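You operate a simulated robot arm through the tools that you are given. There is no shell and no other tool. Be economical: measure what you need, move in short steps, check, and stop when the job is done.

The job below is to be done with a simulated two-armed robot. You get a single attempt, and the scene is never put back.

Task
Twist each pod on to its own port, holding the mask case still.
Fine: work at the free end of the grey desk; both pods tight, the case back on its shelf. Set down upright: mask case.

Only the result counts: the job must be done as asked and must still hold three seconds after the hand-in. Knocking over, shifting, dropping, spilling or breaking anything else fails it.

Robot
Two 7-joint arms with two-finger parallel grippers on one trunk, on a base that drives. Base frame: it is fixed to the floor where the robot stands at the start and does not move with it; the origin is under the middle of the robot, x ahead of it, y to its left, z up; the surface under the hand at the start is at about z = 750. Units: mm, rad, N and s.
The left shoulder is at the start at [81, 182, 1039], the right one opposite. With the tool pointing down near the work surface each hand reaches from about 320 to 760 mm from the robot's upright axis, wherever it stands, measured 20 degrees to its own side. Places, roughly: free end of the grey desk [500, 0, 800]; green port of the mask case [700, -1200, 1200]; grey port of the mask case [700, -1200, 1200]; mask case [750, -1250, 1250]; top of the lower small shelf [700, -1200, 1200]. Payload 3.91 kg a hand.
The tool frame of a hand sits at the grasp point between the pads (the TCP): z along the fingers, y along the line on which they close. The tips reach 30 mm beyond it. Largest opening 110 mm; finger width 20, thickness 10; the body of the gripper, 48 by 112 mm, starts 55 mm behind the TCP.
Orientation is that of the tool frame in the base frame, as [roll, pitch, yaw] about the fixed x, y, z axes, in that order (R = Rz(yaw) Ry(pitch) Rx(roll)). With the fingers straight down and closing along the base's y, the tool's x points along the base's -x, its y along +y and its z along -z.

Tools
- The arms move only by the tool nudge_tool. It takes "left_steps", "right_steps" or both (then of equal length, played together; a hand with none holds still); each is one flat list of numbers, 7 for each row, row after row: the opening, from 0 (shut) to 1 (fully open), then the shift along the base's x, y, z in units of 25 mm (1.0 is 25 mm), then the turn, a rotation vector about the base's x, y, z in units of 6 degrees (1.0 is 6 degrees). In form: [fingers, tx, ty, tz, rx, ry, rz, fingers, tx, ty, tz, rx, ry, rz, ...]. A call has 1 to 8 rows; each row shifts and turns the commanded pose from where the row before left it. A call with a number of a shift or a turn outside -1 to 1 is refused whole. Rows are played at 5 a second. More than 50 mm and 0.15 rad between two rows, or a gripper value outside its range, and nothing of the call is played. Where a pose cannot be reached the arm comes as near as it can. A force on the tool above 60 N (or 10 N above the force at the start of the call, whichever is more), or a blocked arm, ends the call early, and 0.2 s more pass. The fingers move at their own pace (about 72 mm/s each) and stop on an object; they squeeze with about 22 N. The grip force told is the motor's: it shows also when the fingers shut on nothing. Time passes only in rows, and 0.2 s behind the last, so rows that do not move let the fingers close. It gives the time, the measured TCP pose, the force on the tool (base axes), the opening and the grip force at its end, in the units of the frame above (readings bear some noise), with the torque about the TCP (base axes, N m) and any sound that the robot's microphone picked up, and new pictures: "show" is both (left out), scene, wrist or none (wrist: the cameras of the hands that moved).
- Cameras (640 x 400 px; columns grow to the right, rows downward): "scene" is now at [213.1, 47.9, 1209.5]; the picture's right is [0.60, -0.80, 0.00], its down [-0.56, -0.42, -0.71] and it looks along [0.57, 0.42, -0.70] (base axes); focal length 236 px, centre (320, 200). "left" rides on the left gripper at [72, -17, -103] in its tool frame; the picture's right is [0.23, 0.97, 0.00], its down [-0.76, 0.18, -0.62] and it looks along [-0.61, 0.14, 0.78] (tool axes); focal length 222 px, centre (320, 200). "right" rides on the right gripper at [73, 17, -103] in its tool frame; the picture's right is [-0.23, 0.97, 0.00], its down [-0.76, -0.18, -0.62] and it looks along [-0.61, -0.14, 0.78] (tool axes); focal length 222 px, centre (320, 200). There is no depth. A picture from a camera that has moved, and an enlarged one, comes with that camera's place and axes in the base frame and with its lens.
- lift_body(by): slides the trunk up (or, below 0, down) by that many mm; the arms and the scene camera ride with it, the base frame stays. It gives what a move gives, with no picture.
- roll_base(legs): drives the robot by 1 to 6 legs, each [ahead, left, turn to the left] in mm, mm and rad, along the robot's own axes; the way and the turn of a leg run together, so that a leg with both is an arc; at most 1500 mm and 3.142 rad a leg. The arms and the cameras ride along, it lands a little off, and it stops where it bumps. It gives what a move gives, and a new picture of the scene camera.
- aim_head(pan, tilt): turns the head with the scene camera to pan (to the left, within 1.396 rad either way) and tilt (down, from -0.506 to 1.204), counted from straight ahead of the robot. It gives what a move gives, and a new picture of the scene camera.
- enlarge(camera, box): a new picture of the part [left, top, right, bottom] of that camera's present view, enlarged. The clock stands still meanwhile.
- job_done(): hands the job in; it is judged then, once.

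Work in short steps. Places have to be worked out from the pictures, the camera data and where the tool is seen: move nearer, look again, correct. Check each grasp and each placing, and mend what went wrong. You have 120 turns and 260 pictures in all, those below and enlarged ones among them. Open the grippers and draw the arms clear of the work before you hand the job in, unless the task says otherwise; then end with one line.

The tools are called after "Request:" as a command line: name --argument value ..., lists and objects as JSON in quotes. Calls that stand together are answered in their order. nudge_tool: Moves the arms, as the interface text tells. Its arguments: {"type":"object","properties":{"left_steps":{"type":"array","items":{"type":"number"}},"right_steps":{"type":"array","items":{"type":"number"}},"show":{"type":"string","enum":["both","scene","wrist","none"]}},"required":[]} The other tools are called the same way: lift_body (by) slides the trunk up or down; roll_base (legs) drives the base; aim_head (pan, tilt) turns the head that bears the scene camera; enlarge (camera, box) takes an enlarged picture of a part of a camera's view; job_done () hands the job in.

At the start:

```text
clock: 0.0
left_position: [331.1, 498.4, 970.6]
left_ee_rot: [-3.141, 0.0, -3.14]
left_ft_force: [-0.7, -0.3, 0.0]
left_wrist_torque: [-0.02, -0.02, -0.01]
left_width: 110.2
left_gripper_force: 0.0
right_position: [495.6, 47.0, 1031.1]
right_ee_rot: [-3.14, -0.001, 3.141]
right_ft_force: [0.1, 0.4, -0.6]
right_wrist_torque: [0.04, 0.0, -0.01]
right_width: 110.3
right_gripper_force: 0.1
trunk travel left (down, up): [-300.0, 214.0]
robot x, y, heading: [3.0, -2.3, -0.003]
head pan, tilt: [0.639, 0.778]
```

scene: 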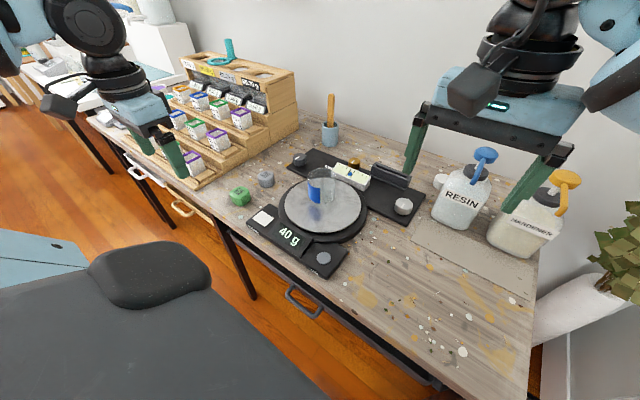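
right: 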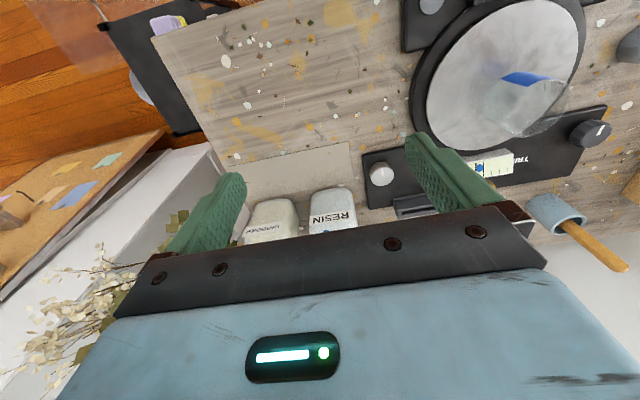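
left: 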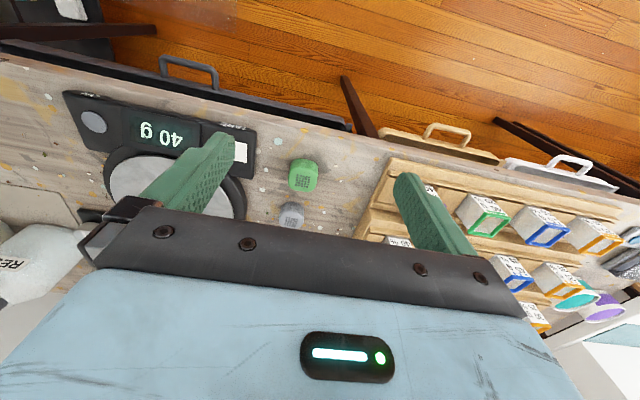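

The green and grey pods stand on the desk by the scale. I look closer at them, then look to the right for the mask case.

Request:
enlarge --camera "scene" --box '[200, 150, 360, 250]'

Request:
enlarge --camera "left" --box '[240, 130, 360, 240]'

Request:
aim_head --pan -1.0 --tilt 0.2

```text
4.00 times, centred on (280, 200) of scene
camera zoom: at [213.1, 47.9, 1209.5], right [0.6, -0.8, 0.0], down [-0.56, -0.42, -0.71], along [0.57, 0.42, -0.7], focal length 945 px, centre (480, 200)
```

zoom: 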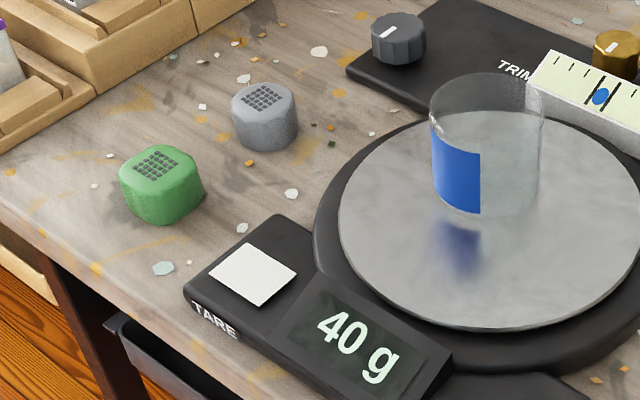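

```text
3.64 times, centred on (300, 185) of left
camera zoom: at [258.7, 482.3, 1073.5], right [-0.23, 0.97, 0.0], down [0.76, 0.18, 0.62], along [0.61, 0.14, -0.78], focal length 808 px, centre (393, 254)
```

zoom: 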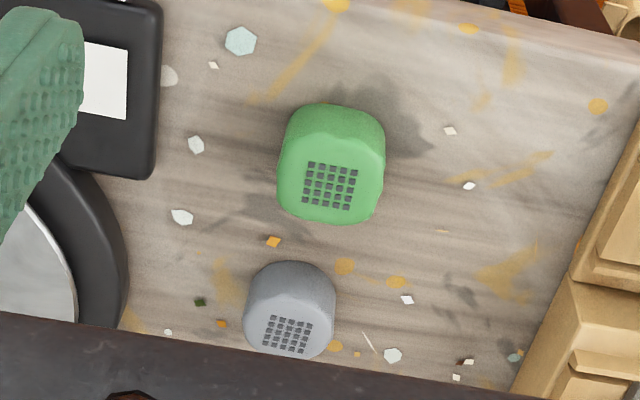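

```text
clock: 1.7
left_position: [330.0, 498.2, 971.3]
left_ee_rot: [3.14, 0.0, -3.142]
left_ft_force: [-0.1, 0.1, 0.8]
left_wrist_torque: [-0.02, -0.03, 0.02]
left_width: 109.8
left_gripper_force: 0.1
right_position: [496.2, 46.6, 1031.0]
right_ee_rot: [3.141, -0.001, -3.141]
right_ft_force: [0.8, 0.9, -0.3]
right_wrist_torque: [0.03, -0.01, -0.02]
right_width: 110.1
right_gripper_force: 0.0
trunk travel left (down, up): [-300.0, 214.0]
robot x, y, heading: [1.0, -4.3, 0.001]
head pan, tilt: [-1.0, 0.201]
camera scene: at [198.0, -79.2, 1261.5], right [-0.84, -0.54, 0.0], down [-0.11, 0.17, -0.98], along [0.53, -0.82, -0.2], focal length 236 px, centre (320, 200)
```

scene: 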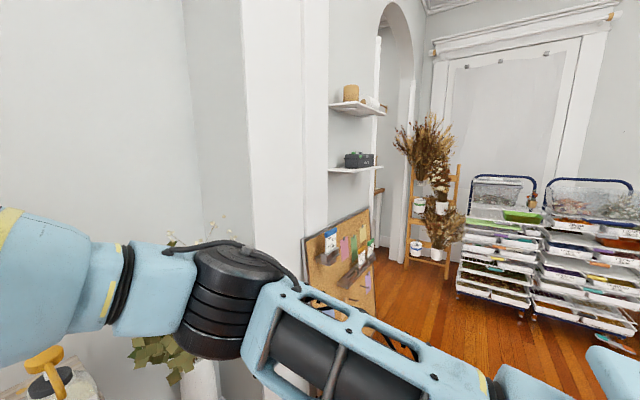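

The lower small shelf with a dark case on it is at (358,160). I enlarge it.

Request:
enlarge --camera "scene" --box '[320, 75, 400, 185]'

Request:
enlarge --camera "scene" --box '[328, 145, 392, 180]'

Request:
aim_head --pan 0.0 --tilt 0.8

```text
3.64 times, centred on (360, 130) of scene
camera zoom: at [198.0, -79.2, 1261.5], right [-0.84, -0.54, 0.0], down [-0.11, 0.17, -0.98], along [0.53, -0.82, -0.2], focal length 859 px, centre (174, 454)
```

zoom: 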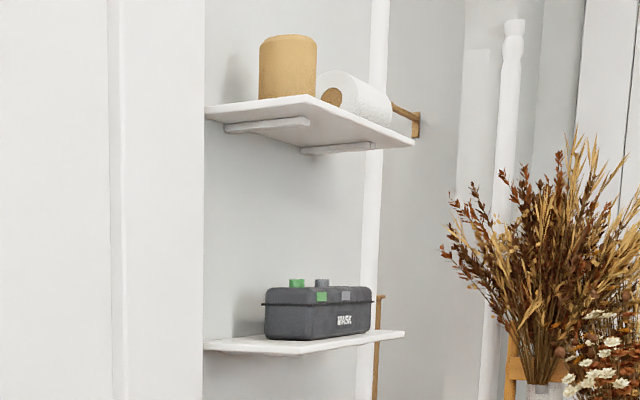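

```text
10.00 times, centred on (360, 162) of scene
camera zoom: at [198.0, -79.2, 1261.5], right [-0.84, -0.54, 0.0], down [-0.11, 0.17, -0.98], along [0.53, -0.82, -0.2], focal length 2363 px, centre (-80, 575)
```

zoom: 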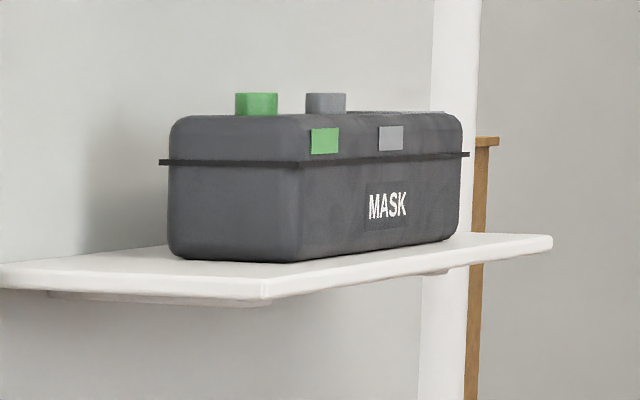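

```text
clock: 3.0
left_position: [330.6, 499.3, 971.8]
left_ee_rot: [3.141, -0.001, -3.141]
left_ft_force: [0.2, -0.2, 0.5]
left_wrist_torque: [0.01, -0.02, -0.02]
left_width: 110.1
left_gripper_force: 0.1
right_position: [495.4, 46.7, 1032.2]
right_ee_rot: [3.142, 0.0, -3.141]
right_ft_force: [0.5, 0.6, 0.3]
right_wrist_torque: [0.0, -0.05, -0.02]
right_width: 109.9
right_gripper_force: 0.0
trunk travel left (down, up): [-300.0, 214.0]
robot x, y, heading: [3.2, -2.8, 0.004]
head pan, tilt: [0.0, 0.799]
camera scene: at [228.3, -0.9, 1207.9], right [0.0, -1.0, 0.0], down [-0.72, 0.0, -0.7], along [0.7, 0.0, -0.72], focal length 236 px, centre (320, 200)
```

scene: 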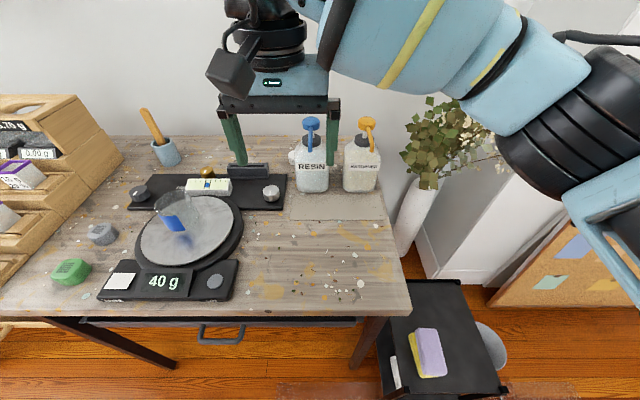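

The case stands on the lower shelf with its long side along y and the "MASK" face towards -x. I drive back a little and to the right to stand in front of it and look.

Request:
roll_base --legs '[[-200, 0, 0], [0, -1100, 0]]'

Request:
aim_head --pan -0.1 --tilt 0.1

```text
clock: 13.9
left_position: [131.2, -592.0, 969.5]
left_ee_rot: [-3.14, 0.001, 3.122]
left_ft_force: [-0.2, -0.1, -0.1]
left_wrist_torque: [-0.01, 0.0, -0.04]
left_width: 109.8
left_gripper_force: 0.2
right_position: [287.4, -1047.3, 1031.7]
right_ee_rot: [-3.141, 0.001, 3.122]
right_ft_force: [0.9, 0.1, -0.3]
right_wrist_torque: [0.0, -0.01, 0.0]
right_width: 109.7
right_gripper_force: 0.1
trunk travel left (down, up): [-300.0, 214.0]
robot x, y, heading: [-208.8, -1081.2, -0.021]
head pan, tilt: [0.0, 0.799]
camera scene: at [18.8, -1089.0, 1207.9], right [-0.02, -1.0, 0.0], down [-0.72, 0.01, -0.7], along [0.7, -0.01, -0.72], focal length 236 px, centre (320, 200)
```

scene: 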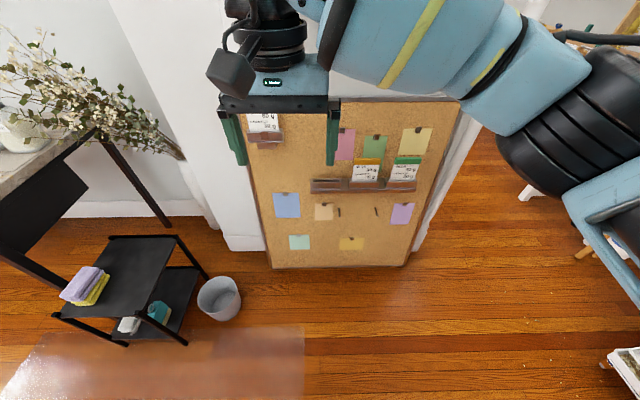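

```text
clock: 15.0
left_position: [132.0, -590.6, 971.6]
left_ee_rot: [3.141, 0.0, 3.122]
left_ft_force: [0.0, 0.2, -0.4]
left_wrist_torque: [0.0, -0.01, -0.02]
left_width: 109.7
left_gripper_force: 0.1
right_position: [288.4, -1047.6, 1032.9]
right_ee_rot: [-3.139, 0.0, 3.121]
right_ft_force: [-0.4, 0.3, -0.9]
right_wrist_torque: [-0.02, 0.03, 0.0]
right_width: 110.1
right_gripper_force: 0.0
trunk travel left (down, up): [-300.0, 214.0]
robot x, y, heading: [-209.5, -1084.9, -0.019]
head pan, tilt: [-0.099, 0.099]
camera scene: at [29.6, -1098.2, 1270.8], right [-0.12, -0.99, 0.0], down [-0.1, 0.01, -0.99], along [0.99, -0.12, -0.1], focal length 236 px, centre (320, 200)
```

scene: 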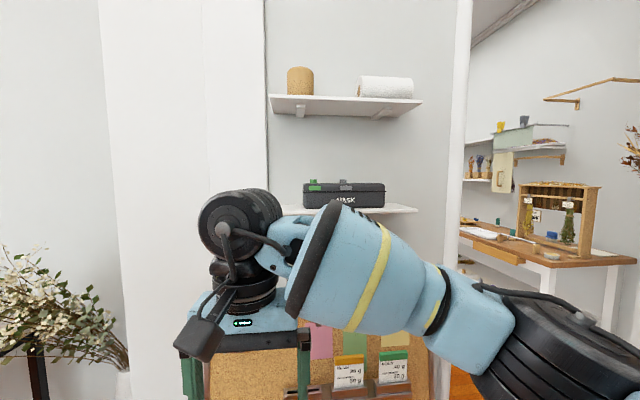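

I raise the trunk to get the camera above the case and the shoulders at its height, then look.

Request:
lift_body --by 200

Request:
aim_head --pan -0.1 --tilt 0.35

Request:
enlarge --camera "scene" --box '[250, 130, 450, 255]'

```text
clock: 17.2
left_position: [131.5, -592.2, 1170.3]
left_ee_rot: [3.141, -0.001, 3.122]
left_ft_force: [-1.4, -0.7, -0.4]
left_wrist_torque: [0.0, -0.01, 0.01]
left_width: 110.1
left_gripper_force: 0.1
right_position: [288.9, -1048.0, 1230.4]
right_ee_rot: [-3.141, -0.001, 3.121]
right_ft_force: [0.4, 0.4, -0.9]
right_wrist_torque: [0.0, 0.02, 0.01]
right_width: 110.2
right_gripper_force: 0.0
trunk travel left (down, up): [-500.0, 14.0]
robot x, y, heading: [-209.4, -1084.6, -0.022]
head pan, tilt: [-0.099, 0.099]
```

```text
clock: 18.0
left_position: [130.7, -592.2, 1172.0]
left_ee_rot: [-3.141, 0.001, 3.12]
left_ft_force: [0.1, 0.2, 0.7]
left_wrist_torque: [-0.02, 0.0, -0.01]
left_width: 110.1
left_gripper_force: 0.0
right_position: [288.0, -1047.2, 1230.7]
right_ee_rot: [-3.141, 0.001, 3.12]
right_ft_force: [0.2, -0.5, 0.3]
right_wrist_torque: [0.0, 0.0, -0.01]
right_width: 109.9
right_gripper_force: 0.0
trunk travel left (down, up): [-500.0, 14.0]
robot x, y, heading: [-206.9, -1082.2, -0.018]
head pan, tilt: [-0.099, 0.351]
camera scene: at [-84.6, -1096.0, 1472.3], right [-0.12, -0.99, 0.0], down [-0.34, 0.04, -0.94], along [0.93, -0.11, -0.34], focal length 236 px, centre (320, 200)
```

scene: 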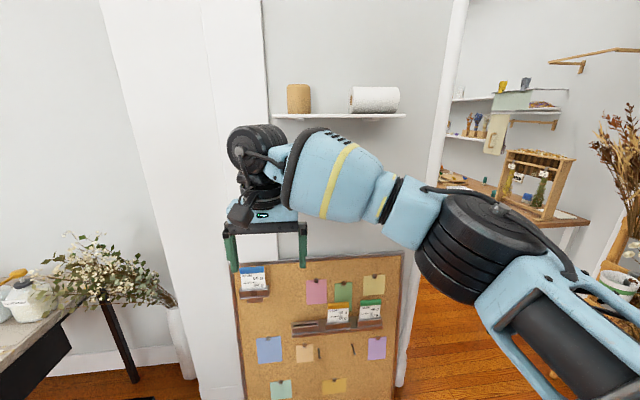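

```text
3.20 times, centred on (350, 192) of scene
camera zoom: at [-84.6, -1096.0, 1472.3], right [-0.12, -0.99, 0.0], down [-0.34, 0.04, -0.94], along [0.93, -0.11, -0.34], focal length 756 px, centre (224, 224)
```

zoom: 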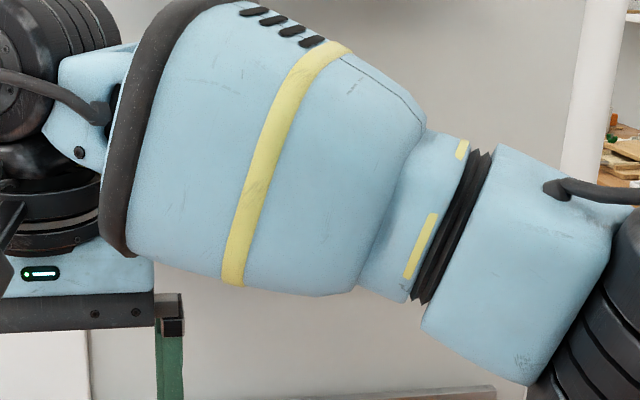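

The right arm blocks the view. I move the right hand to the right and down.

Request:
nudge_tool --right_steps '[1, 0, -1, -1, 0, 0, 0, 1, 0, -1, -1, 0, 0, 0, 1, 0, -1, -1, 0, 0, 0, 1, 0, -1, -1, 0, 0, 0, 1, 0, -1, -1, 0, 0, 0, 1, 0, -1, -1, 0, 0, 0, 1, 0, -1, -1, 0, 0, 0, 1, 0, -1, -1, 0, 0, 0]' --show "none"

Request:
enlarge --camera "scene" --box '[200, 70, 520, 270]'

```text
clock: 19.8
left_position: [130.9, -593.2, 1172.1]
left_ee_rot: [3.141, -0.001, 3.119]
left_ft_force: [-0.4, -0.7, 0.1]
left_wrist_torque: [0.01, 0.0, 0.02]
left_width: 109.8
left_gripper_force: 0.0
right_position: [287.9, -1248.5, 1029.0]
right_ee_rot: [-3.141, 0.001, 3.12]
right_ft_force: [0.0, -0.1, 0.6]
right_wrist_torque: [-0.03, 0.01, 0.0]
right_width: 110.0
right_gripper_force: 0.2
trunk travel left (down, up): [-500.0, 14.0]
robot x, y, heading: [-215.6, -1087.1, -0.016]
head pan, tilt: [-0.099, 0.351]
```

```text
2.00 times, centred on (360, 170) of scene
camera zoom: at [-84.4, -1097.0, 1472.1], right [-0.12, -0.99, 0.0], down [-0.34, 0.04, -0.94], along [0.93, -0.11, -0.34], focal length 473 px, centre (240, 260)
```

zoom: 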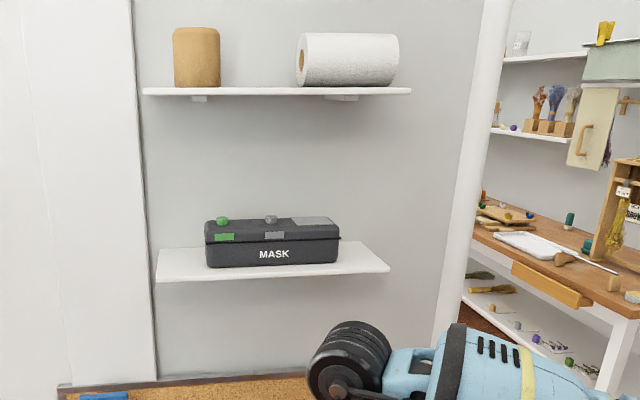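

Now the case is visible. I enlarge it further.

Request:
enlarge --camera "scene" --box '[270, 155, 400, 236]'

```text
4.92 times, centred on (335, 196) of scene
camera zoom: at [-84.4, -1097.0, 1472.1], right [-0.12, -0.99, 0.0], down [-0.34, 0.04, -0.94], along [0.93, -0.11, -0.34], focal length 1163 px, centre (246, 222)
```

zoom: 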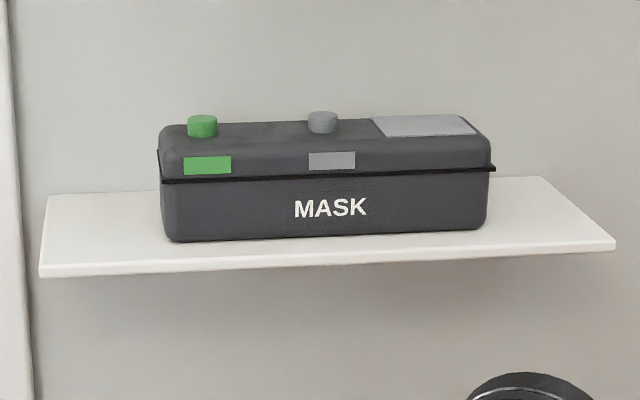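

The case's front bottom corner is at about (660,-1133,1184), size about 217×75×80, with its rim underside at z≈1228 and the upper shelf at z≈1460. I will grip its -y end under the rim with the right hand pointing along +y, tilted slightly down. First I reorient the hand here in free space: yaw -90°, then roll +78°.

Request:
nudge_tool --right_steps '[1, 0, 0, 0.8, 0, 0, -1, 1, 0, 0, 0.8, 0, 0, -1, 1, 0, 0, 0.8, 0, 0, -1, 1, 0, 0, 0.8, 0, 0, -1, 1, 0, 0, 0.8, 0, 0, -1, 1, 0, 0, 0.8, 0, 0, -1, 1, 0, 0, 0.8, 0, 0, -1, 1, 0, 0, 0.8, 0, 0, -1]' --show "none"

Request:
nudge_tool --right_steps '[1, 0, 0, 0, 0, 0, -1, 1, 0, 0, 0, 0, 0, -1, 1, 0, 0, 0, 0, 0, -1, 1, 0, 0, 0, 0, 0, -1, 1, 0, 0, 0, 0, 0, -1, 1, 0, 0, 0, 0, 0, -1, 1, 0, 0, 0, 0, 0, -1]' --show "none"

Request:
nudge_tool --right_steps '[1, 0, 0, 0, 1, 0, 0, 1, 0, 0, 0, 1, 0, 0, 1, 0, 0, 0, 1, 0, 0, 1, 0, 0, 0, 1, 0, 0, 1, 0, 0, 0, 1, 0, 0, 1, 0, 0, 0, 1, 0, 0, 1, 0, 0, 0, 1, 0, 0]' --show "scene"

```text
clock: 21.6
left_position: [130.7, -591.1, 1169.7]
left_ee_rot: [3.141, 0.0, 3.12]
left_ft_force: [0.3, -0.1, -0.1]
left_wrist_torque: [0.01, 0.01, 0.01]
left_width: 110.1
left_gripper_force: 0.0
right_position: [288.1, -1246.3, 1192.5]
right_ee_rot: [3.141, 0.001, 2.281]
right_ft_force: [-0.3, 0.0, -0.6]
right_wrist_torque: [-0.05, 0.05, 0.02]
right_width: 109.9
right_gripper_force: 0.0
trunk travel left (down, up): [-500.0, 14.0]
robot x, y, heading: [-211.6, -1083.0, -0.026]
head pan, tilt: [-0.099, 0.351]
```

```text
clock: 23.2
left_position: [131.4, -589.9, 1170.5]
left_ee_rot: [3.14, 0.0, 3.12]
left_ft_force: [0.2, 0.1, 0.1]
left_wrist_torque: [0.04, 0.02, -0.02]
left_width: 110.2
left_gripper_force: 0.1
right_position: [287.8, -1246.3, 1191.2]
right_ee_rot: [3.141, 0.0, 1.548]
right_ft_force: [0.9, 0.1, -0.2]
right_wrist_torque: [0.01, -0.01, 0.01]
right_width: 110.1
right_gripper_force: 0.0
trunk travel left (down, up): [-500.0, 14.0]
robot x, y, heading: [-208.2, -1083.5, -0.02]
head pan, tilt: [-0.099, 0.351]
```

```text
clock: 24.8
left_position: [130.8, -591.5, 1171.1]
left_ee_rot: [3.141, -0.001, 3.121]
left_ft_force: [0.0, 0.0, -0.1]
left_wrist_torque: [-0.02, 0.0, 0.0]
left_width: 110.3
left_gripper_force: 0.1
right_position: [289.5, -1245.7, 1191.1]
right_ee_rot: [-3.124, -0.734, 1.546]
right_ft_force: [-0.4, 0.2, -0.3]
right_wrist_torque: [-0.01, -0.01, -0.02]
right_width: 109.9
right_gripper_force: 0.1
trunk travel left (down, up): [-500.0, 14.0]
robot x, y, heading: [-208.2, -1081.5, -0.019]
head pan, tilt: [-0.099, 0.351]
camera scene: at [-84.4, -1096.5, 1472.2], right [-0.12, -0.99, 0.0], down [-0.34, 0.04, -0.94], along [0.93, -0.11, -0.34], focal length 236 px, centre (320, 200)
```

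scene: 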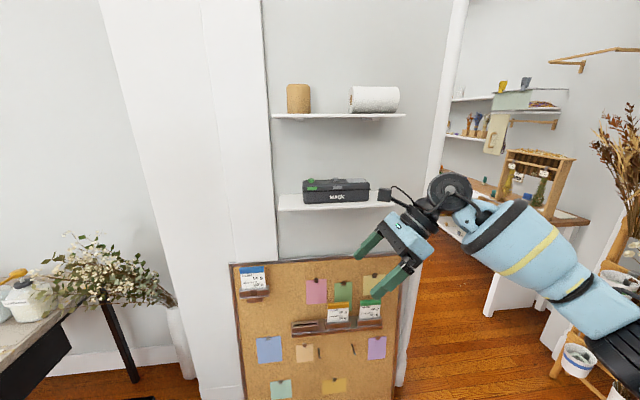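

The reorientation works. I finish the roll with a little rise, then drive to a standoff in front of the shelf.

Request:
nudge_tool --right_steps '[1, 0, 0, 0.2, 1, 0, 0, 1, 0, 0, 0.2, 1, 0, 0, 1, 0, 0, 0.2, 1, 0, 0, 1, 0, 0, 0.2, 1, 0, 0, 1, 0, 0, 0.2, 1, 0, 0, 1, 0, 0, 0.2, 1, 0, 0, 1, 0, 0, 0, 0, 0, 0.2]' --show "none"

Request:
roll_base --legs '[[0, -195, 0.02], [250, 0, 0]]'

Request:
enlarge --camera "right" --box '[0, 0, 640, 400]'

```text
clock: 26.4
left_position: [130.7, -591.3, 1170.8]
left_ee_rot: [-3.141, -0.001, 3.121]
left_ft_force: [0.0, 0.9, 0.2]
left_wrist_torque: [0.01, 0.0, -0.02]
left_width: 110.0
left_gripper_force: 0.0
right_position: [289.2, -1247.1, 1224.2]
right_ee_rot: [-3.047, -1.362, 1.493]
right_ft_force: [-0.3, -0.6, 0.4]
right_wrist_torque: [-0.02, 0.01, -0.01]
right_width: 109.9
right_gripper_force: 0.0
trunk travel left (down, up): [-500.0, 14.0]
robot x, y, heading: [-206.5, -1087.2, -0.02]
head pan, tilt: [-0.099, 0.351]
```

```text
clock: 30.1
left_position: [368.6, -779.2, 1170.4]
left_ee_rot: [3.141, 0.001, 3.137]
left_ft_force: [-0.9, -0.5, 0.3]
left_wrist_torque: [-0.01, -0.05, -0.01]
left_width: 109.8
left_gripper_force: 0.1
right_position: [534.2, -1432.2, 1223.2]
right_ee_rot: [-3.05, -1.361, 1.511]
right_ft_force: [0.0, -0.2, -0.2]
right_wrist_torque: [-0.01, -0.01, -0.02]
right_width: 109.8
right_gripper_force: 0.2
trunk travel left (down, up): [-500.0, 14.0]
robot x, y, heading: [36.4, -1276.6, -0.004]
head pan, tilt: [-0.099, 0.351]
camera scene: at [160.2, -1286.9, 1472.3], right [-0.1, -0.99, 0.0], down [-0.34, 0.04, -0.94], along [0.93, -0.1, -0.34], focal length 236 px, centre (320, 200)
```

scene: 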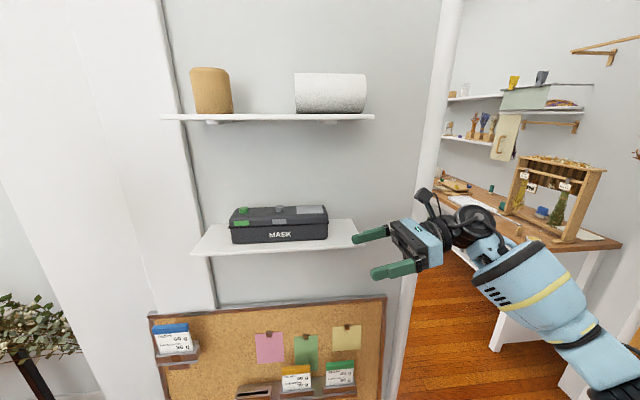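

```text
1.00 times, centred on (320, 200) of right (not enlarged: the box is as wide or as high as the picture)
camera zoom: at [556.9, -1517.2, 1315.2], right [0.97, -0.02, -0.24], down [-0.16, -0.77, -0.61], along [-0.18, 0.63, -0.75], focal length 222 px, centre (320, 200)
```

zoom: 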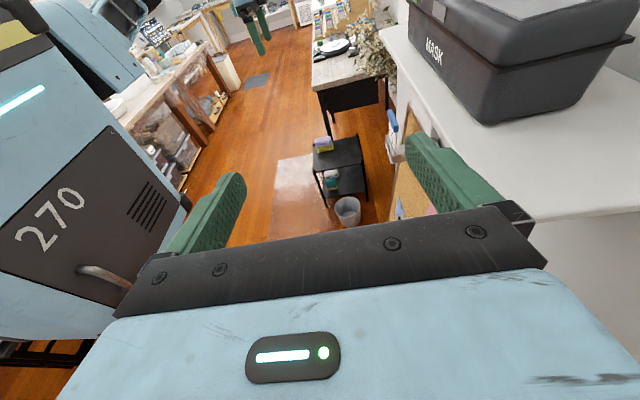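

Good standoff. I enlarge the case from here to refine its place.

Request:
enlarge --camera "scene" --box '[180, 190, 400, 327]'

Request:
enlarge --camera "right" --box '[380, 0, 640, 162]'

```text
2.91 times, centred on (290, 258) of scene
camera zoom: at [160.2, -1286.9, 1472.3], right [-0.1, -0.99, 0.0], down [-0.34, 0.04, -0.94], along [0.93, -0.1, -0.34], focal length 688 px, centre (407, 30)
```

zoom: 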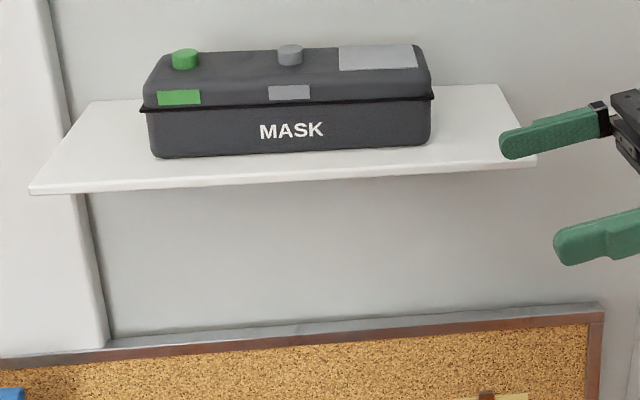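

```text
2.46 times, centred on (510, 81) of right
camera zoom: at [556.9, -1517.2, 1315.2], right [0.97, -0.02, -0.24], down [-0.16, -0.77, -0.61], along [-0.18, 0.63, -0.75], focal length 547 px, centre (-148, 493)
```

zoom: 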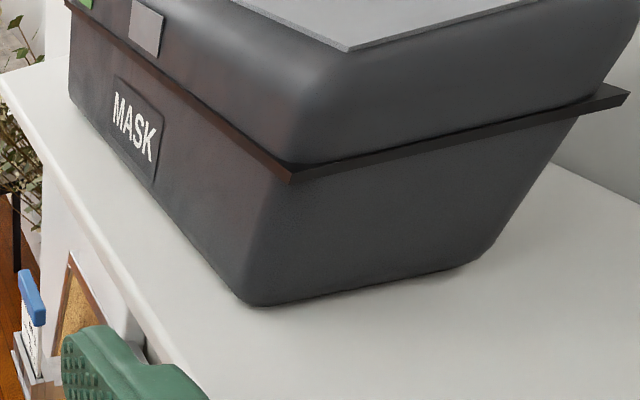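

The case's bottom spans x≈664–731, y≈-1133…-1356, with the rim end at about y -1362 and z 1228. I drive ahead 160, set the fingers to 0.87 open and correct the hand's small yaw error.

Request:
roll_base --legs '[[160, 0, 0.004]]'

Request:
nudge_tool --right_steps '[0.87, 0, 0, 0, 0, -0.18, -0.3, 0.87, 0, 0, 0, 0, 0, 0]' --show "wrist"

```text
clock: 31.5
left_position: [522.7, -778.0, 1170.4]
left_ee_rot: [-3.141, 0.001, 3.137]
left_ft_force: [0.7, 1.6, -0.6]
left_wrist_torque: [0.0, 0.0, -0.01]
left_width: 110.3
left_gripper_force: 0.1
right_position: [690.0, -1431.2, 1222.4]
right_ee_rot: [-3.051, -1.36, 1.517]
right_ft_force: [-0.3, 0.2, 0.3]
right_wrist_torque: [0.01, -0.02, 0.03]
right_width: 110.0
right_gripper_force: 0.1
trunk travel left (down, up): [-500.0, 14.0]
robot x, y, heading: [190.1, -1279.3, -0.005]
head pan, tilt: [-0.099, 0.351]
camera scene: at [316.0, -1287.1, 1472.3], right [-0.1, -0.99, 0.0], down [-0.34, 0.03, -0.94], along [0.93, -0.1, -0.34], focal length 236 px, centre (320, 200)
```

scene: 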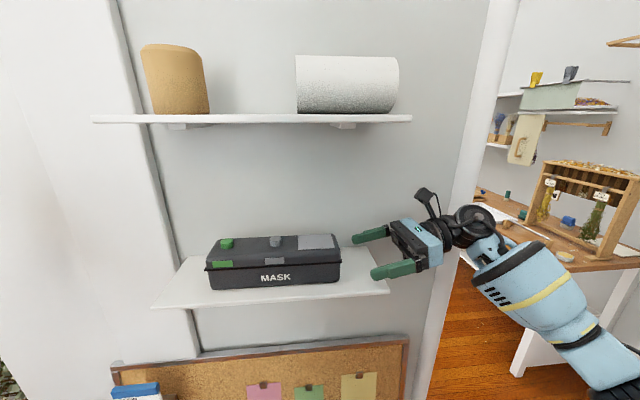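

```text
clock: 32.1
left_position: [523.8, -779.1, 1170.2]
left_ee_rot: [-3.141, 0.001, 3.139]
left_ft_force: [0.3, 0.1, -0.2]
left_wrist_torque: [0.0, -0.03, -0.03]
left_width: 110.1
left_gripper_force: 0.0
right_position: [691.1, -1430.7, 1223.1]
right_ee_rot: [-3.136, -1.36, 1.569]
right_ft_force: [0.4, 0.5, 0.4]
right_wrist_torque: [0.01, 0.0, 0.01]
right_width: 95.6
right_gripper_force: 0.0
trunk travel left (down, up): [-500.0, 14.0]
robot x, y, heading: [192.4, -1275.1, -0.003]
head pan, tilt: [-0.099, 0.351]
camera right: at [709.8, -1517.3, 1315.4], right [0.97, -0.04, -0.22], down [-0.18, -0.77, -0.61], along [-0.14, 0.64, -0.76], focal length 222 px, centre (320, 200)
```

right: 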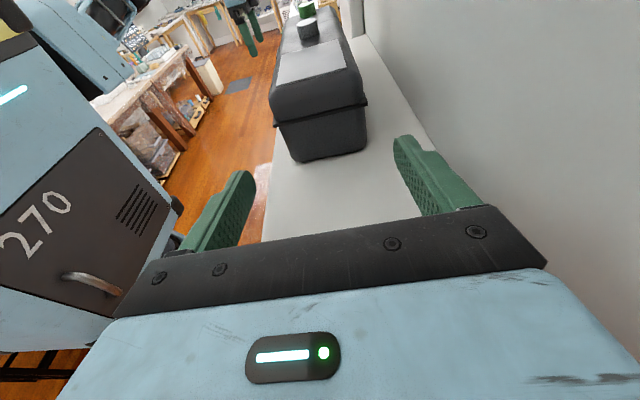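

The case centre line is at x≈696 and the TCP at 691. I shift +5 in x, lower 19 mm, then advance along +y around the end of the case.

Request:
nudge_tool --right_steps '[0.87, 0.2, 0, -0.4, 0, 0, 0, 0.87, 0, 0, -0.36, 0, 0, 0, 0.87, 0, 0.8, 0, 0, 0, 0, 0.87, 0, 0.8, 0, 0, 0, 0, 0.87, 0, 0.8, 0, 0, 0, 0]' --show "wrist"

Request:
enlarge --camera "scene" --box '[190, 190, 430, 340]'

```text
clock: 33.3
left_position: [522.9, -785.6, 1173.0]
left_ee_rot: [3.138, 0.001, 3.136]
left_ft_force: [-0.4, -0.3, 0.0]
left_wrist_torque: [0.04, 0.0, -0.01]
left_width: 109.9
left_gripper_force: 0.0
right_position: [696.4, -1380.0, 1204.1]
right_ee_rot: [3.136, -1.364, 1.579]
right_ft_force: [-6.3, -26.7, 4.9]
right_wrist_torque: [-1.01, 0.2, 0.05]
right_width: 95.8
right_gripper_force: 0.1
trunk travel left (down, up): [-500.0, 14.0]
robot x, y, heading: [193.3, -1276.1, -0.007]
head pan, tilt: [-0.099, 0.351]
camera right: at [713.3, -1465.9, 1296.2], right [0.97, -0.05, -0.22], down [-0.18, -0.77, -0.62], along [-0.14, 0.64, -0.76], focal length 222 px, centre (320, 200)
```

right: 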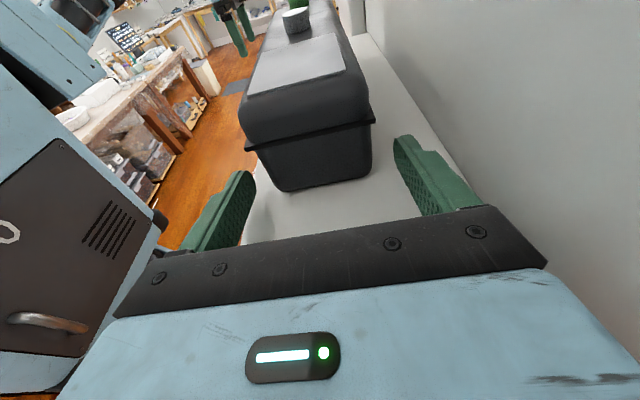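

```text
2.67 times, centred on (310, 265) of scene
camera zoom: at [315.4, -1294.1, 1472.4], right [-0.1, -0.99, 0.0], down [-0.34, 0.04, -0.94], along [0.93, -0.1, -0.34], focal length 630 px, centre (347, 27)
```

zoom: 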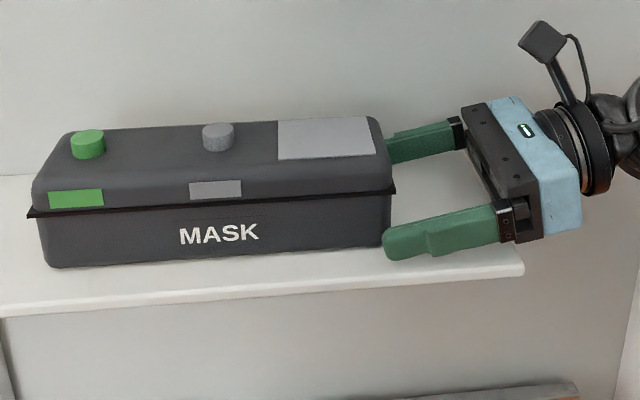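

The contact force points to the underside of the palm meeting the end face of the shelf (y≈-1443), not the case. I back off, go higher, grip the end lightly around the rim, and drag the case about 95 mm towards -y so its end just overhangs the shelf and the hand can then grip low.

Request:
nudge_tool --right_steps '[0.87, 0, -0.8, 0, 0, 0, 0, 0.87, 0, 0, 0.8, 0, 0, 0, 0.87, 0, 0.8, 0, 0, 0, 0, 0.87, 0, 0.8, 0, 0, 0, 0, 0.87, 0, 0.8, 0, 0, 0, 0]' --show "wrist"

```text
clock: 34.5
left_position: [523.5, -777.6, 1172.4]
left_ee_rot: [3.141, 0.001, 3.137]
left_ft_force: [-0.9, -0.7, 0.2]
left_wrist_torque: [0.01, 0.05, 0.01]
left_width: 109.9
left_gripper_force: 0.0
right_position: [693.6, -1331.6, 1224.7]
right_ee_rot: [-3.137, -1.359, 1.567]
right_ft_force: [0.2, 0.5, 0.4]
right_wrist_torque: [0.0, -0.02, -0.01]
right_width: 95.5
right_gripper_force: 0.0
trunk travel left (down, up): [-500.0, 14.0]
robot x, y, heading: [188.1, -1279.8, -0.001]
head pan, tilt: [-0.099, 0.351]
camera right: at [712.5, -1418.1, 1317.1], right [0.97, -0.04, -0.22], down [-0.18, -0.77, -0.61], along [-0.14, 0.64, -0.76], focal length 222 px, centre (320, 200)
```

right: 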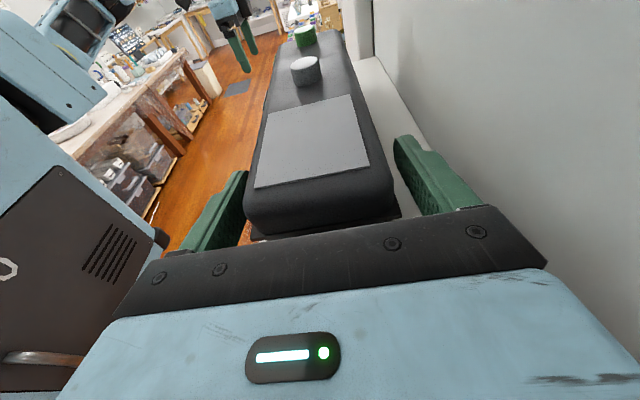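

Clear of contact, and the fingers now straddle the end. I close and check the width.

Request:
nudge_tool --right_steps '[0, 0, 0, 0, 0, 0, 0, 0, 0, 0, 0, 0, 0, 0, 0, 0, 0, 0, 0, 0, 0]' --show "wrist"

```text
clock: 35.3
left_position: [522.7, -779.6, 1170.6]
left_ee_rot: [3.141, -0.001, 3.138]
left_ft_force: [0.2, 0.4, 0.4]
left_wrist_torque: [0.02, -0.02, -0.01]
left_width: 109.9
left_gripper_force: 0.1
right_position: [694.5, -1333.3, 1225.8]
right_ee_rot: [-3.139, -1.364, 1.571]
right_ft_force: [0.2, -0.8, -0.4]
right_wrist_torque: [0.15, -0.12, -0.13]
right_width: 71.8
right_gripper_force: 22.1
trunk travel left (down, up): [-500.0, 14.0]
robot x, y, heading: [187.5, -1272.1, -0.001]
head pan, tilt: [-0.099, 0.351]
camera right: at [712.4, -1418.8, 1317.1], right [0.97, -0.04, -0.22], down [-0.18, -0.77, -0.61], along [-0.14, 0.64, -0.76], focal length 222 px, centre (320, 200)
```

right: 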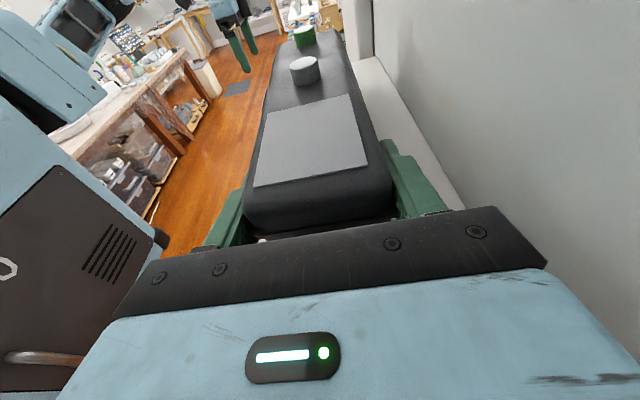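

Gripped at 72 mm. I drag it towards -y; the drag force will hint at the weight.

Request:
nudge_tool --right_steps '[0, 0, -0.5, 0, 0, 0, 0, 0, 0, -0.8, 0, 0, 0, 0, 0, 0, -0.8, 0, 0, 0, 0, 0, 0, -0.8, 0, 0, 0, 0, 0, 0, -0.8, 0, 0, 0, 0]' --show "scene"

Request:
enlarge --camera "scene" --box '[190, 190, 430, 340]'

```text
clock: 36.5
left_position: [522.3, -778.9, 1170.9]
left_ee_rot: [-3.141, 0.001, 3.138]
left_ft_force: [-0.2, 0.4, 0.5]
left_wrist_torque: [-0.02, 0.0, -0.02]
left_width: 110.1
left_gripper_force: 0.2
right_position: [695.3, -1424.7, 1224.6]
right_ee_rot: [-3.14, -1.359, 1.572]
right_ft_force: [-0.7, -0.8, 1.4]
right_wrist_torque: [0.4, -0.08, 0.03]
right_width: 71.9
right_gripper_force: 21.7
trunk travel left (down, up): [-500.0, 14.0]
robot x, y, heading: [191.9, -1277.3, -0.006]
head pan, tilt: [-0.099, 0.351]
camera scene: at [316.4, -1287.7, 1472.2], right [-0.1, -0.99, 0.0], down [-0.34, 0.04, -0.94], along [0.93, -0.1, -0.34], focal length 236 px, centre (320, 200)
```

scene: 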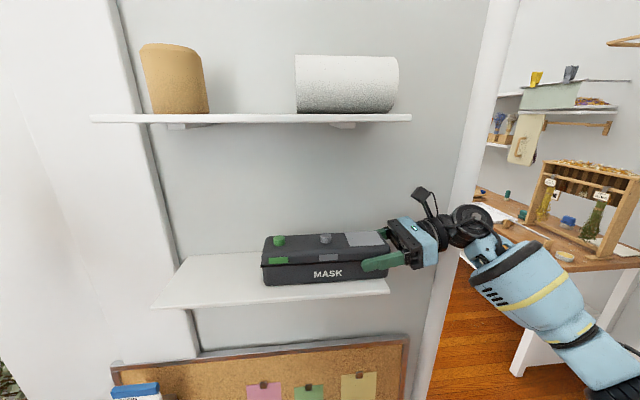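

```text
2.67 times, centred on (310, 265) of scene
camera zoom: at [316.4, -1287.7, 1472.2], right [-0.1, -0.99, 0.0], down [-0.34, 0.04, -0.94], along [0.93, -0.1, -0.34], focal length 630 px, centre (347, 27)
```

zoom: 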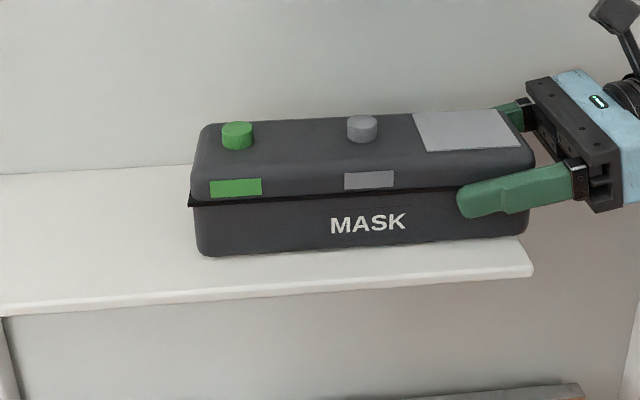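

It slid easily. I drag 20 mm more for overhang, open, and back away slightly; then level the hand (roll +12°) and lower to z≈1214.

Request:
nudge_tool --right_steps '[0, 0, -0.8, 0, 0, 0, 0, 0, 0, 0, 0, 0, 0, 0, 0.87, 0, 0, 0, 0, 0, 0, 0.87, 0, -0.8, 0, 0, 0, 0, 0.87, 0, -0.8, -0.3, 1, 0, 0, 0.87, 0, -0.8, -0.2, 1, 0, 0, 0.87, 0, -0.2, 0, 0, 0, 0]' --show "both"

Request:
enlarge --camera "scene" --box '[220, 190, 460, 340]'

```text
clock: 38.1
left_position: [523.1, -779.5, 1170.4]
left_ee_rot: [-3.14, 0.0, 3.138]
left_ft_force: [0.4, 0.1, 1.4]
left_wrist_torque: [-0.02, 0.0, -0.01]
left_width: 110.0
left_gripper_force: 0.0
right_position: [696.2, -1509.6, 1210.7]
right_ee_rot: [2.299, -1.57, 2.419]
right_ft_force: [0.0, 0.2, -0.4]
right_wrist_torque: [0.03, 0.0, 0.01]
right_width: 95.8
right_gripper_force: 0.0
trunk travel left (down, up): [-500.0, 14.0]
robot x, y, heading: [190.1, -1279.9, 0.005]
head pan, tilt: [-0.099, 0.351]
camera scene: at [316.3, -1286.9, 1472.2], right [-0.1, -0.99, 0.0], down [-0.34, 0.03, -0.94], along [0.93, -0.1, -0.34], focal length 236 px, centre (320, 200)
camera right: at [714.8, -1612.2, 1284.4], right [0.97, 0.0, -0.23], down [-0.17, -0.62, -0.76], along [-0.14, 0.78, -0.61], focal length 222 px, centre (320, 200)
```

scene: 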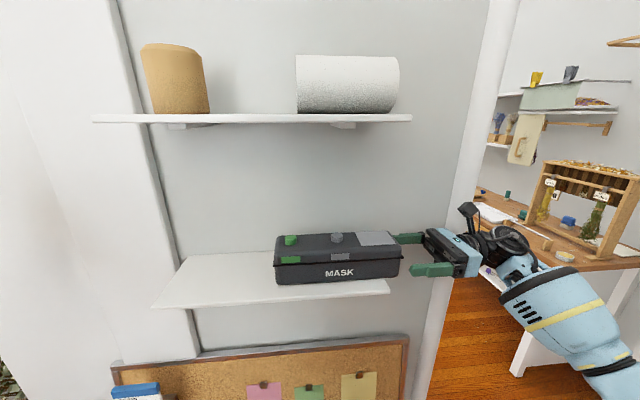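
right: 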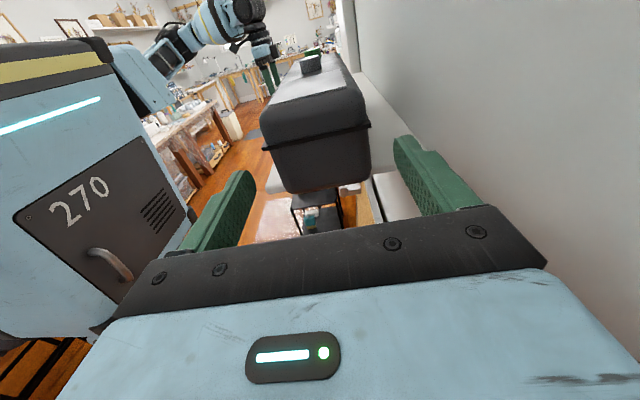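

```text
2.67 times, centred on (340, 265) of scene
camera zoom: at [316.3, -1286.9, 1472.2], right [-0.1, -0.99, 0.0], down [-0.34, 0.03, -0.94], along [0.93, -0.1, -0.34], focal length 630 px, centre (267, 27)
```

zoom: 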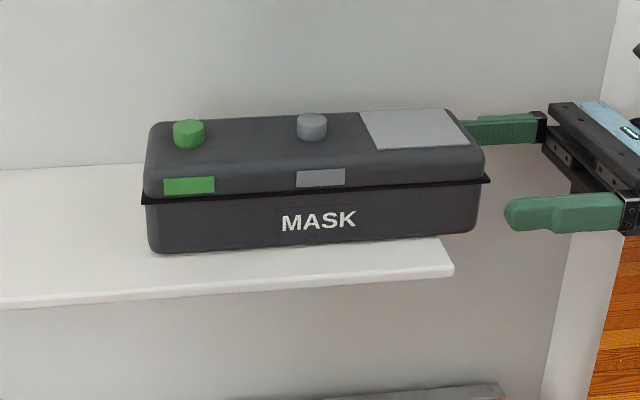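

The end overhangs by about 35 mm and the hand is level. I advance around the end under the rim.

Request:
nudge_tool --right_steps '[0.87, 0, 0.6, 0.12, 0, 0, 0, 0.87, 0, 0.8, 0, 0, 0, 0, 0.87, 0, 0.8, 0, 0, 0, 0, 0.87, 0, 0.6, 0, 0, 0, 0]' --show "wrist"

Request:
enlarge --camera "scene" --box '[300, 190, 460, 290]'

```text
clock: 39.1
left_position: [522.7, -777.6, 1170.9]
left_ee_rot: [-3.14, -0.001, 3.138]
left_ft_force: [-0.3, -0.8, 0.6]
left_wrist_torque: [0.03, 0.02, -0.01]
left_width: 110.0
left_gripper_force: 0.1
right_position: [696.8, -1437.3, 1214.0]
right_ee_rot: [-3.03, -1.567, 1.463]
right_ft_force: [-0.9, -0.1, 1.1]
right_wrist_torque: [-0.01, -0.01, -0.03]
right_width: 95.9
right_gripper_force: 0.1
trunk travel left (down, up): [-500.0, 14.0]
robot x, y, heading: [190.5, -1278.7, -0.0]
head pan, tilt: [-0.099, 0.351]
camera right: at [714.5, -1541.0, 1286.7], right [0.97, 0.0, -0.23], down [-0.18, -0.62, -0.76], along [-0.14, 0.78, -0.61], focal length 222 px, centre (320, 200)
```

right: 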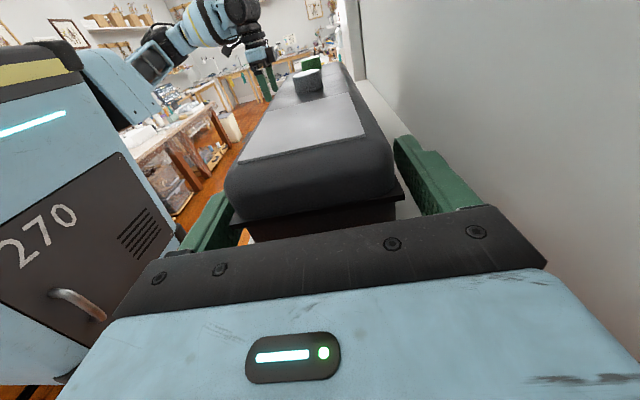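

```text
4.00 times, centred on (380, 240) of scene
camera zoom: at [316.4, -1286.8, 1472.2], right [-0.1, -0.99, 0.0], down [-0.34, 0.03, -0.94], along [0.93, -0.1, -0.34], focal length 945 px, centre (80, 40)
```

zoom: 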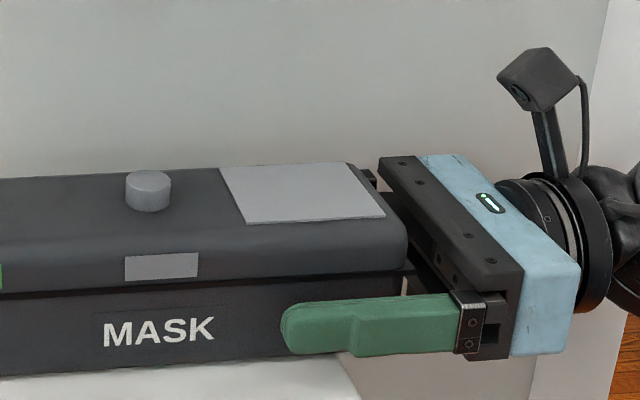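

The finger sits just under the rim. I creep forward until the palm touches the rim end lightly.

Request:
nudge_tool --right_steps '[0.87, 0, 0.2, 0, 0, 0, 0, 0.87, 0, 0.2, 0, 0, 0, 0]' --show "wrist"

Request:
enlarge --camera "scene" --box '[340, 200, 440, 290]'

```text
clock: 39.7
left_position: [522.3, -779.3, 1171.2]
left_ee_rot: [3.14, 0.001, 3.138]
left_ft_force: [-0.6, -0.4, 0.2]
left_wrist_torque: [-0.01, 0.02, -0.01]
left_width: 109.7
left_gripper_force: 0.1
right_position: [696.4, -1426.6, 1215.2]
right_ee_rot: [3.047, -1.571, 1.669]
right_ft_force: [0.2, 0.6, 0.3]
right_wrist_torque: [-0.01, 0.02, 0.0]
right_width: 95.9
right_gripper_force: 0.1
trunk travel left (down, up): [-500.0, 14.0]
robot x, y, heading: [189.6, -1278.2, -0.0]
head pan, tilt: [-0.099, 0.351]
camera right: at [714.1, -1531.1, 1287.3], right [0.97, 0.0, -0.23], down [-0.18, -0.62, -0.76], along [-0.14, 0.78, -0.61], focal length 222 px, centre (320, 200)
```

right: 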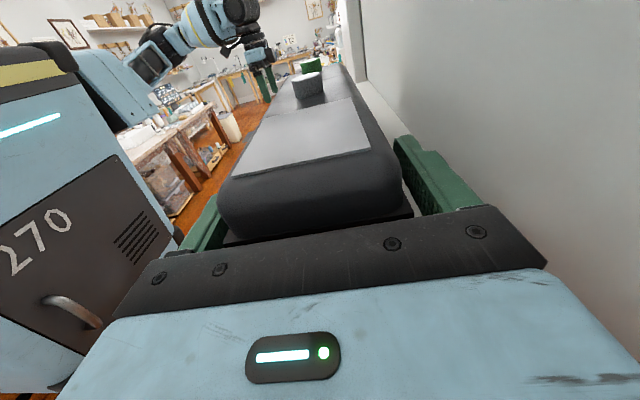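

```text
4.44 times, centred on (390, 245) of scene
camera zoom: at [316.4, -1287.0, 1472.2], right [-0.1, -0.99, 0.0], down [-0.34, 0.03, -0.94], along [0.93, -0.1, -0.34], focal length 1050 px, centre (9, 0)
```

zoom: 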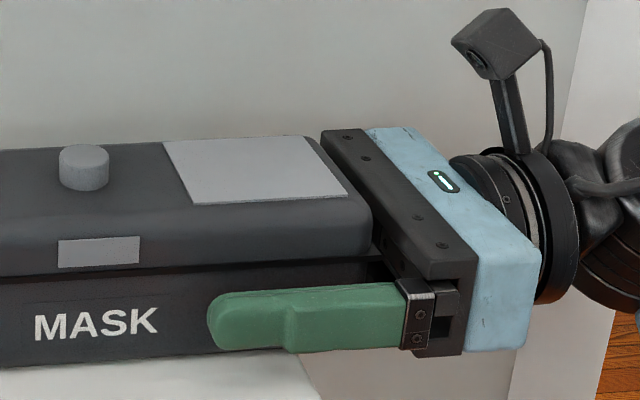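

Nearly flush with the palm. I close the fingers and check the width.

Request:
nudge_tool --right_steps '[0.87, 0, 0.12, 0, 0, 0, 0, 0, 0, 0, 0, 0, 0, 0, 0, 0, 0, 0, 0, 0, 0, 0, 0, 0, 0, 0, 0, 0]' --show "wrist"

Request:
enlarge --camera "scene" --box '[260, 200, 440, 290]'

```text
clock: 40.7
left_position: [521.9, -778.1, 1171.3]
left_ee_rot: [-3.141, 0.0, 3.138]
left_ft_force: [0.2, 0.3, -0.8]
left_wrist_torque: [0.0, -0.01, 0.0]
left_width: 109.9
left_gripper_force: 0.1
right_position: [696.9, -1424.8, 1215.8]
right_ee_rot: [3.108, -1.569, 1.607]
right_ft_force: [0.2, 1.0, 0.2]
right_wrist_torque: [0.04, 0.03, -0.08]
right_width: 72.0
right_gripper_force: 22.4
trunk travel left (down, up): [-500.0, 14.0]
robot x, y, heading: [190.2, -1277.5, -0.001]
head pan, tilt: [-0.099, 0.351]
camera right: at [714.4, -1528.3, 1287.6], right [0.97, 0.0, -0.23], down [-0.18, -0.62, -0.76], along [-0.14, 0.78, -0.61], focal length 222 px, centre (320, 200)
```

right: 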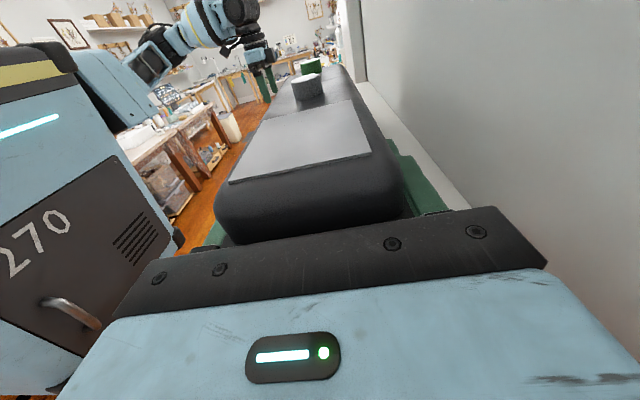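

```text
3.56 times, centred on (350, 245) of scene
camera zoom: at [316.5, -1287.0, 1472.2], right [-0.1, -0.99, 0.0], down [-0.34, 0.03, -0.94], along [0.93, -0.1, -0.34], focal length 840 px, centre (213, 40)
```

zoom: 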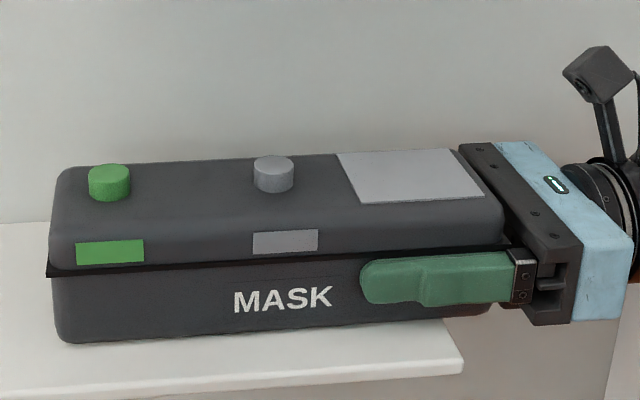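

Gripped at 72 mm. I test-lift by 10 mm and watch the torque and tilt.

Request:
nudge_tool --right_steps '[0, 0, 0, 0.2, 0, 0, 0, 0, 0, 0, 0.2, 0, 0, 0, 0, 0, 0, 0, 0, 0, 0]' --show "none"

Request:
enlarge --camera "scene" --box '[260, 200, 440, 290]'

```text
clock: 41.5
left_position: [523.4, -778.3, 1170.3]
left_ee_rot: [3.141, 0.0, 3.137]
left_ft_force: [-0.4, 0.3, -0.1]
left_wrist_torque: [0.01, 0.02, 0.01]
left_width: 109.9
left_gripper_force: 0.0
right_position: [696.9, -1424.3, 1223.0]
right_ee_rot: [3.116, -1.569, 1.602]
right_ft_force: [1.0, -1.1, -2.2]
right_wrist_torque: [-0.17, 0.01, 0.01]
right_width: 71.9
right_gripper_force: 21.8
trunk travel left (down, up): [-500.0, 14.0]
robot x, y, heading: [193.9, -1275.7, -0.004]
head pan, tilt: [-0.099, 0.351]
```

```text
3.56 times, centred on (350, 245) of scene
camera zoom: at [316.7, -1287.2, 1472.2], right [-0.1, -0.99, 0.0], down [-0.34, 0.03, -0.94], along [0.93, -0.1, -0.34], focal length 840 px, centre (213, 40)
```

zoom: 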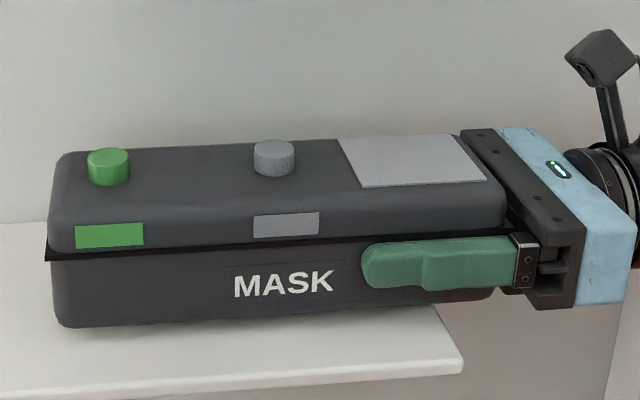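

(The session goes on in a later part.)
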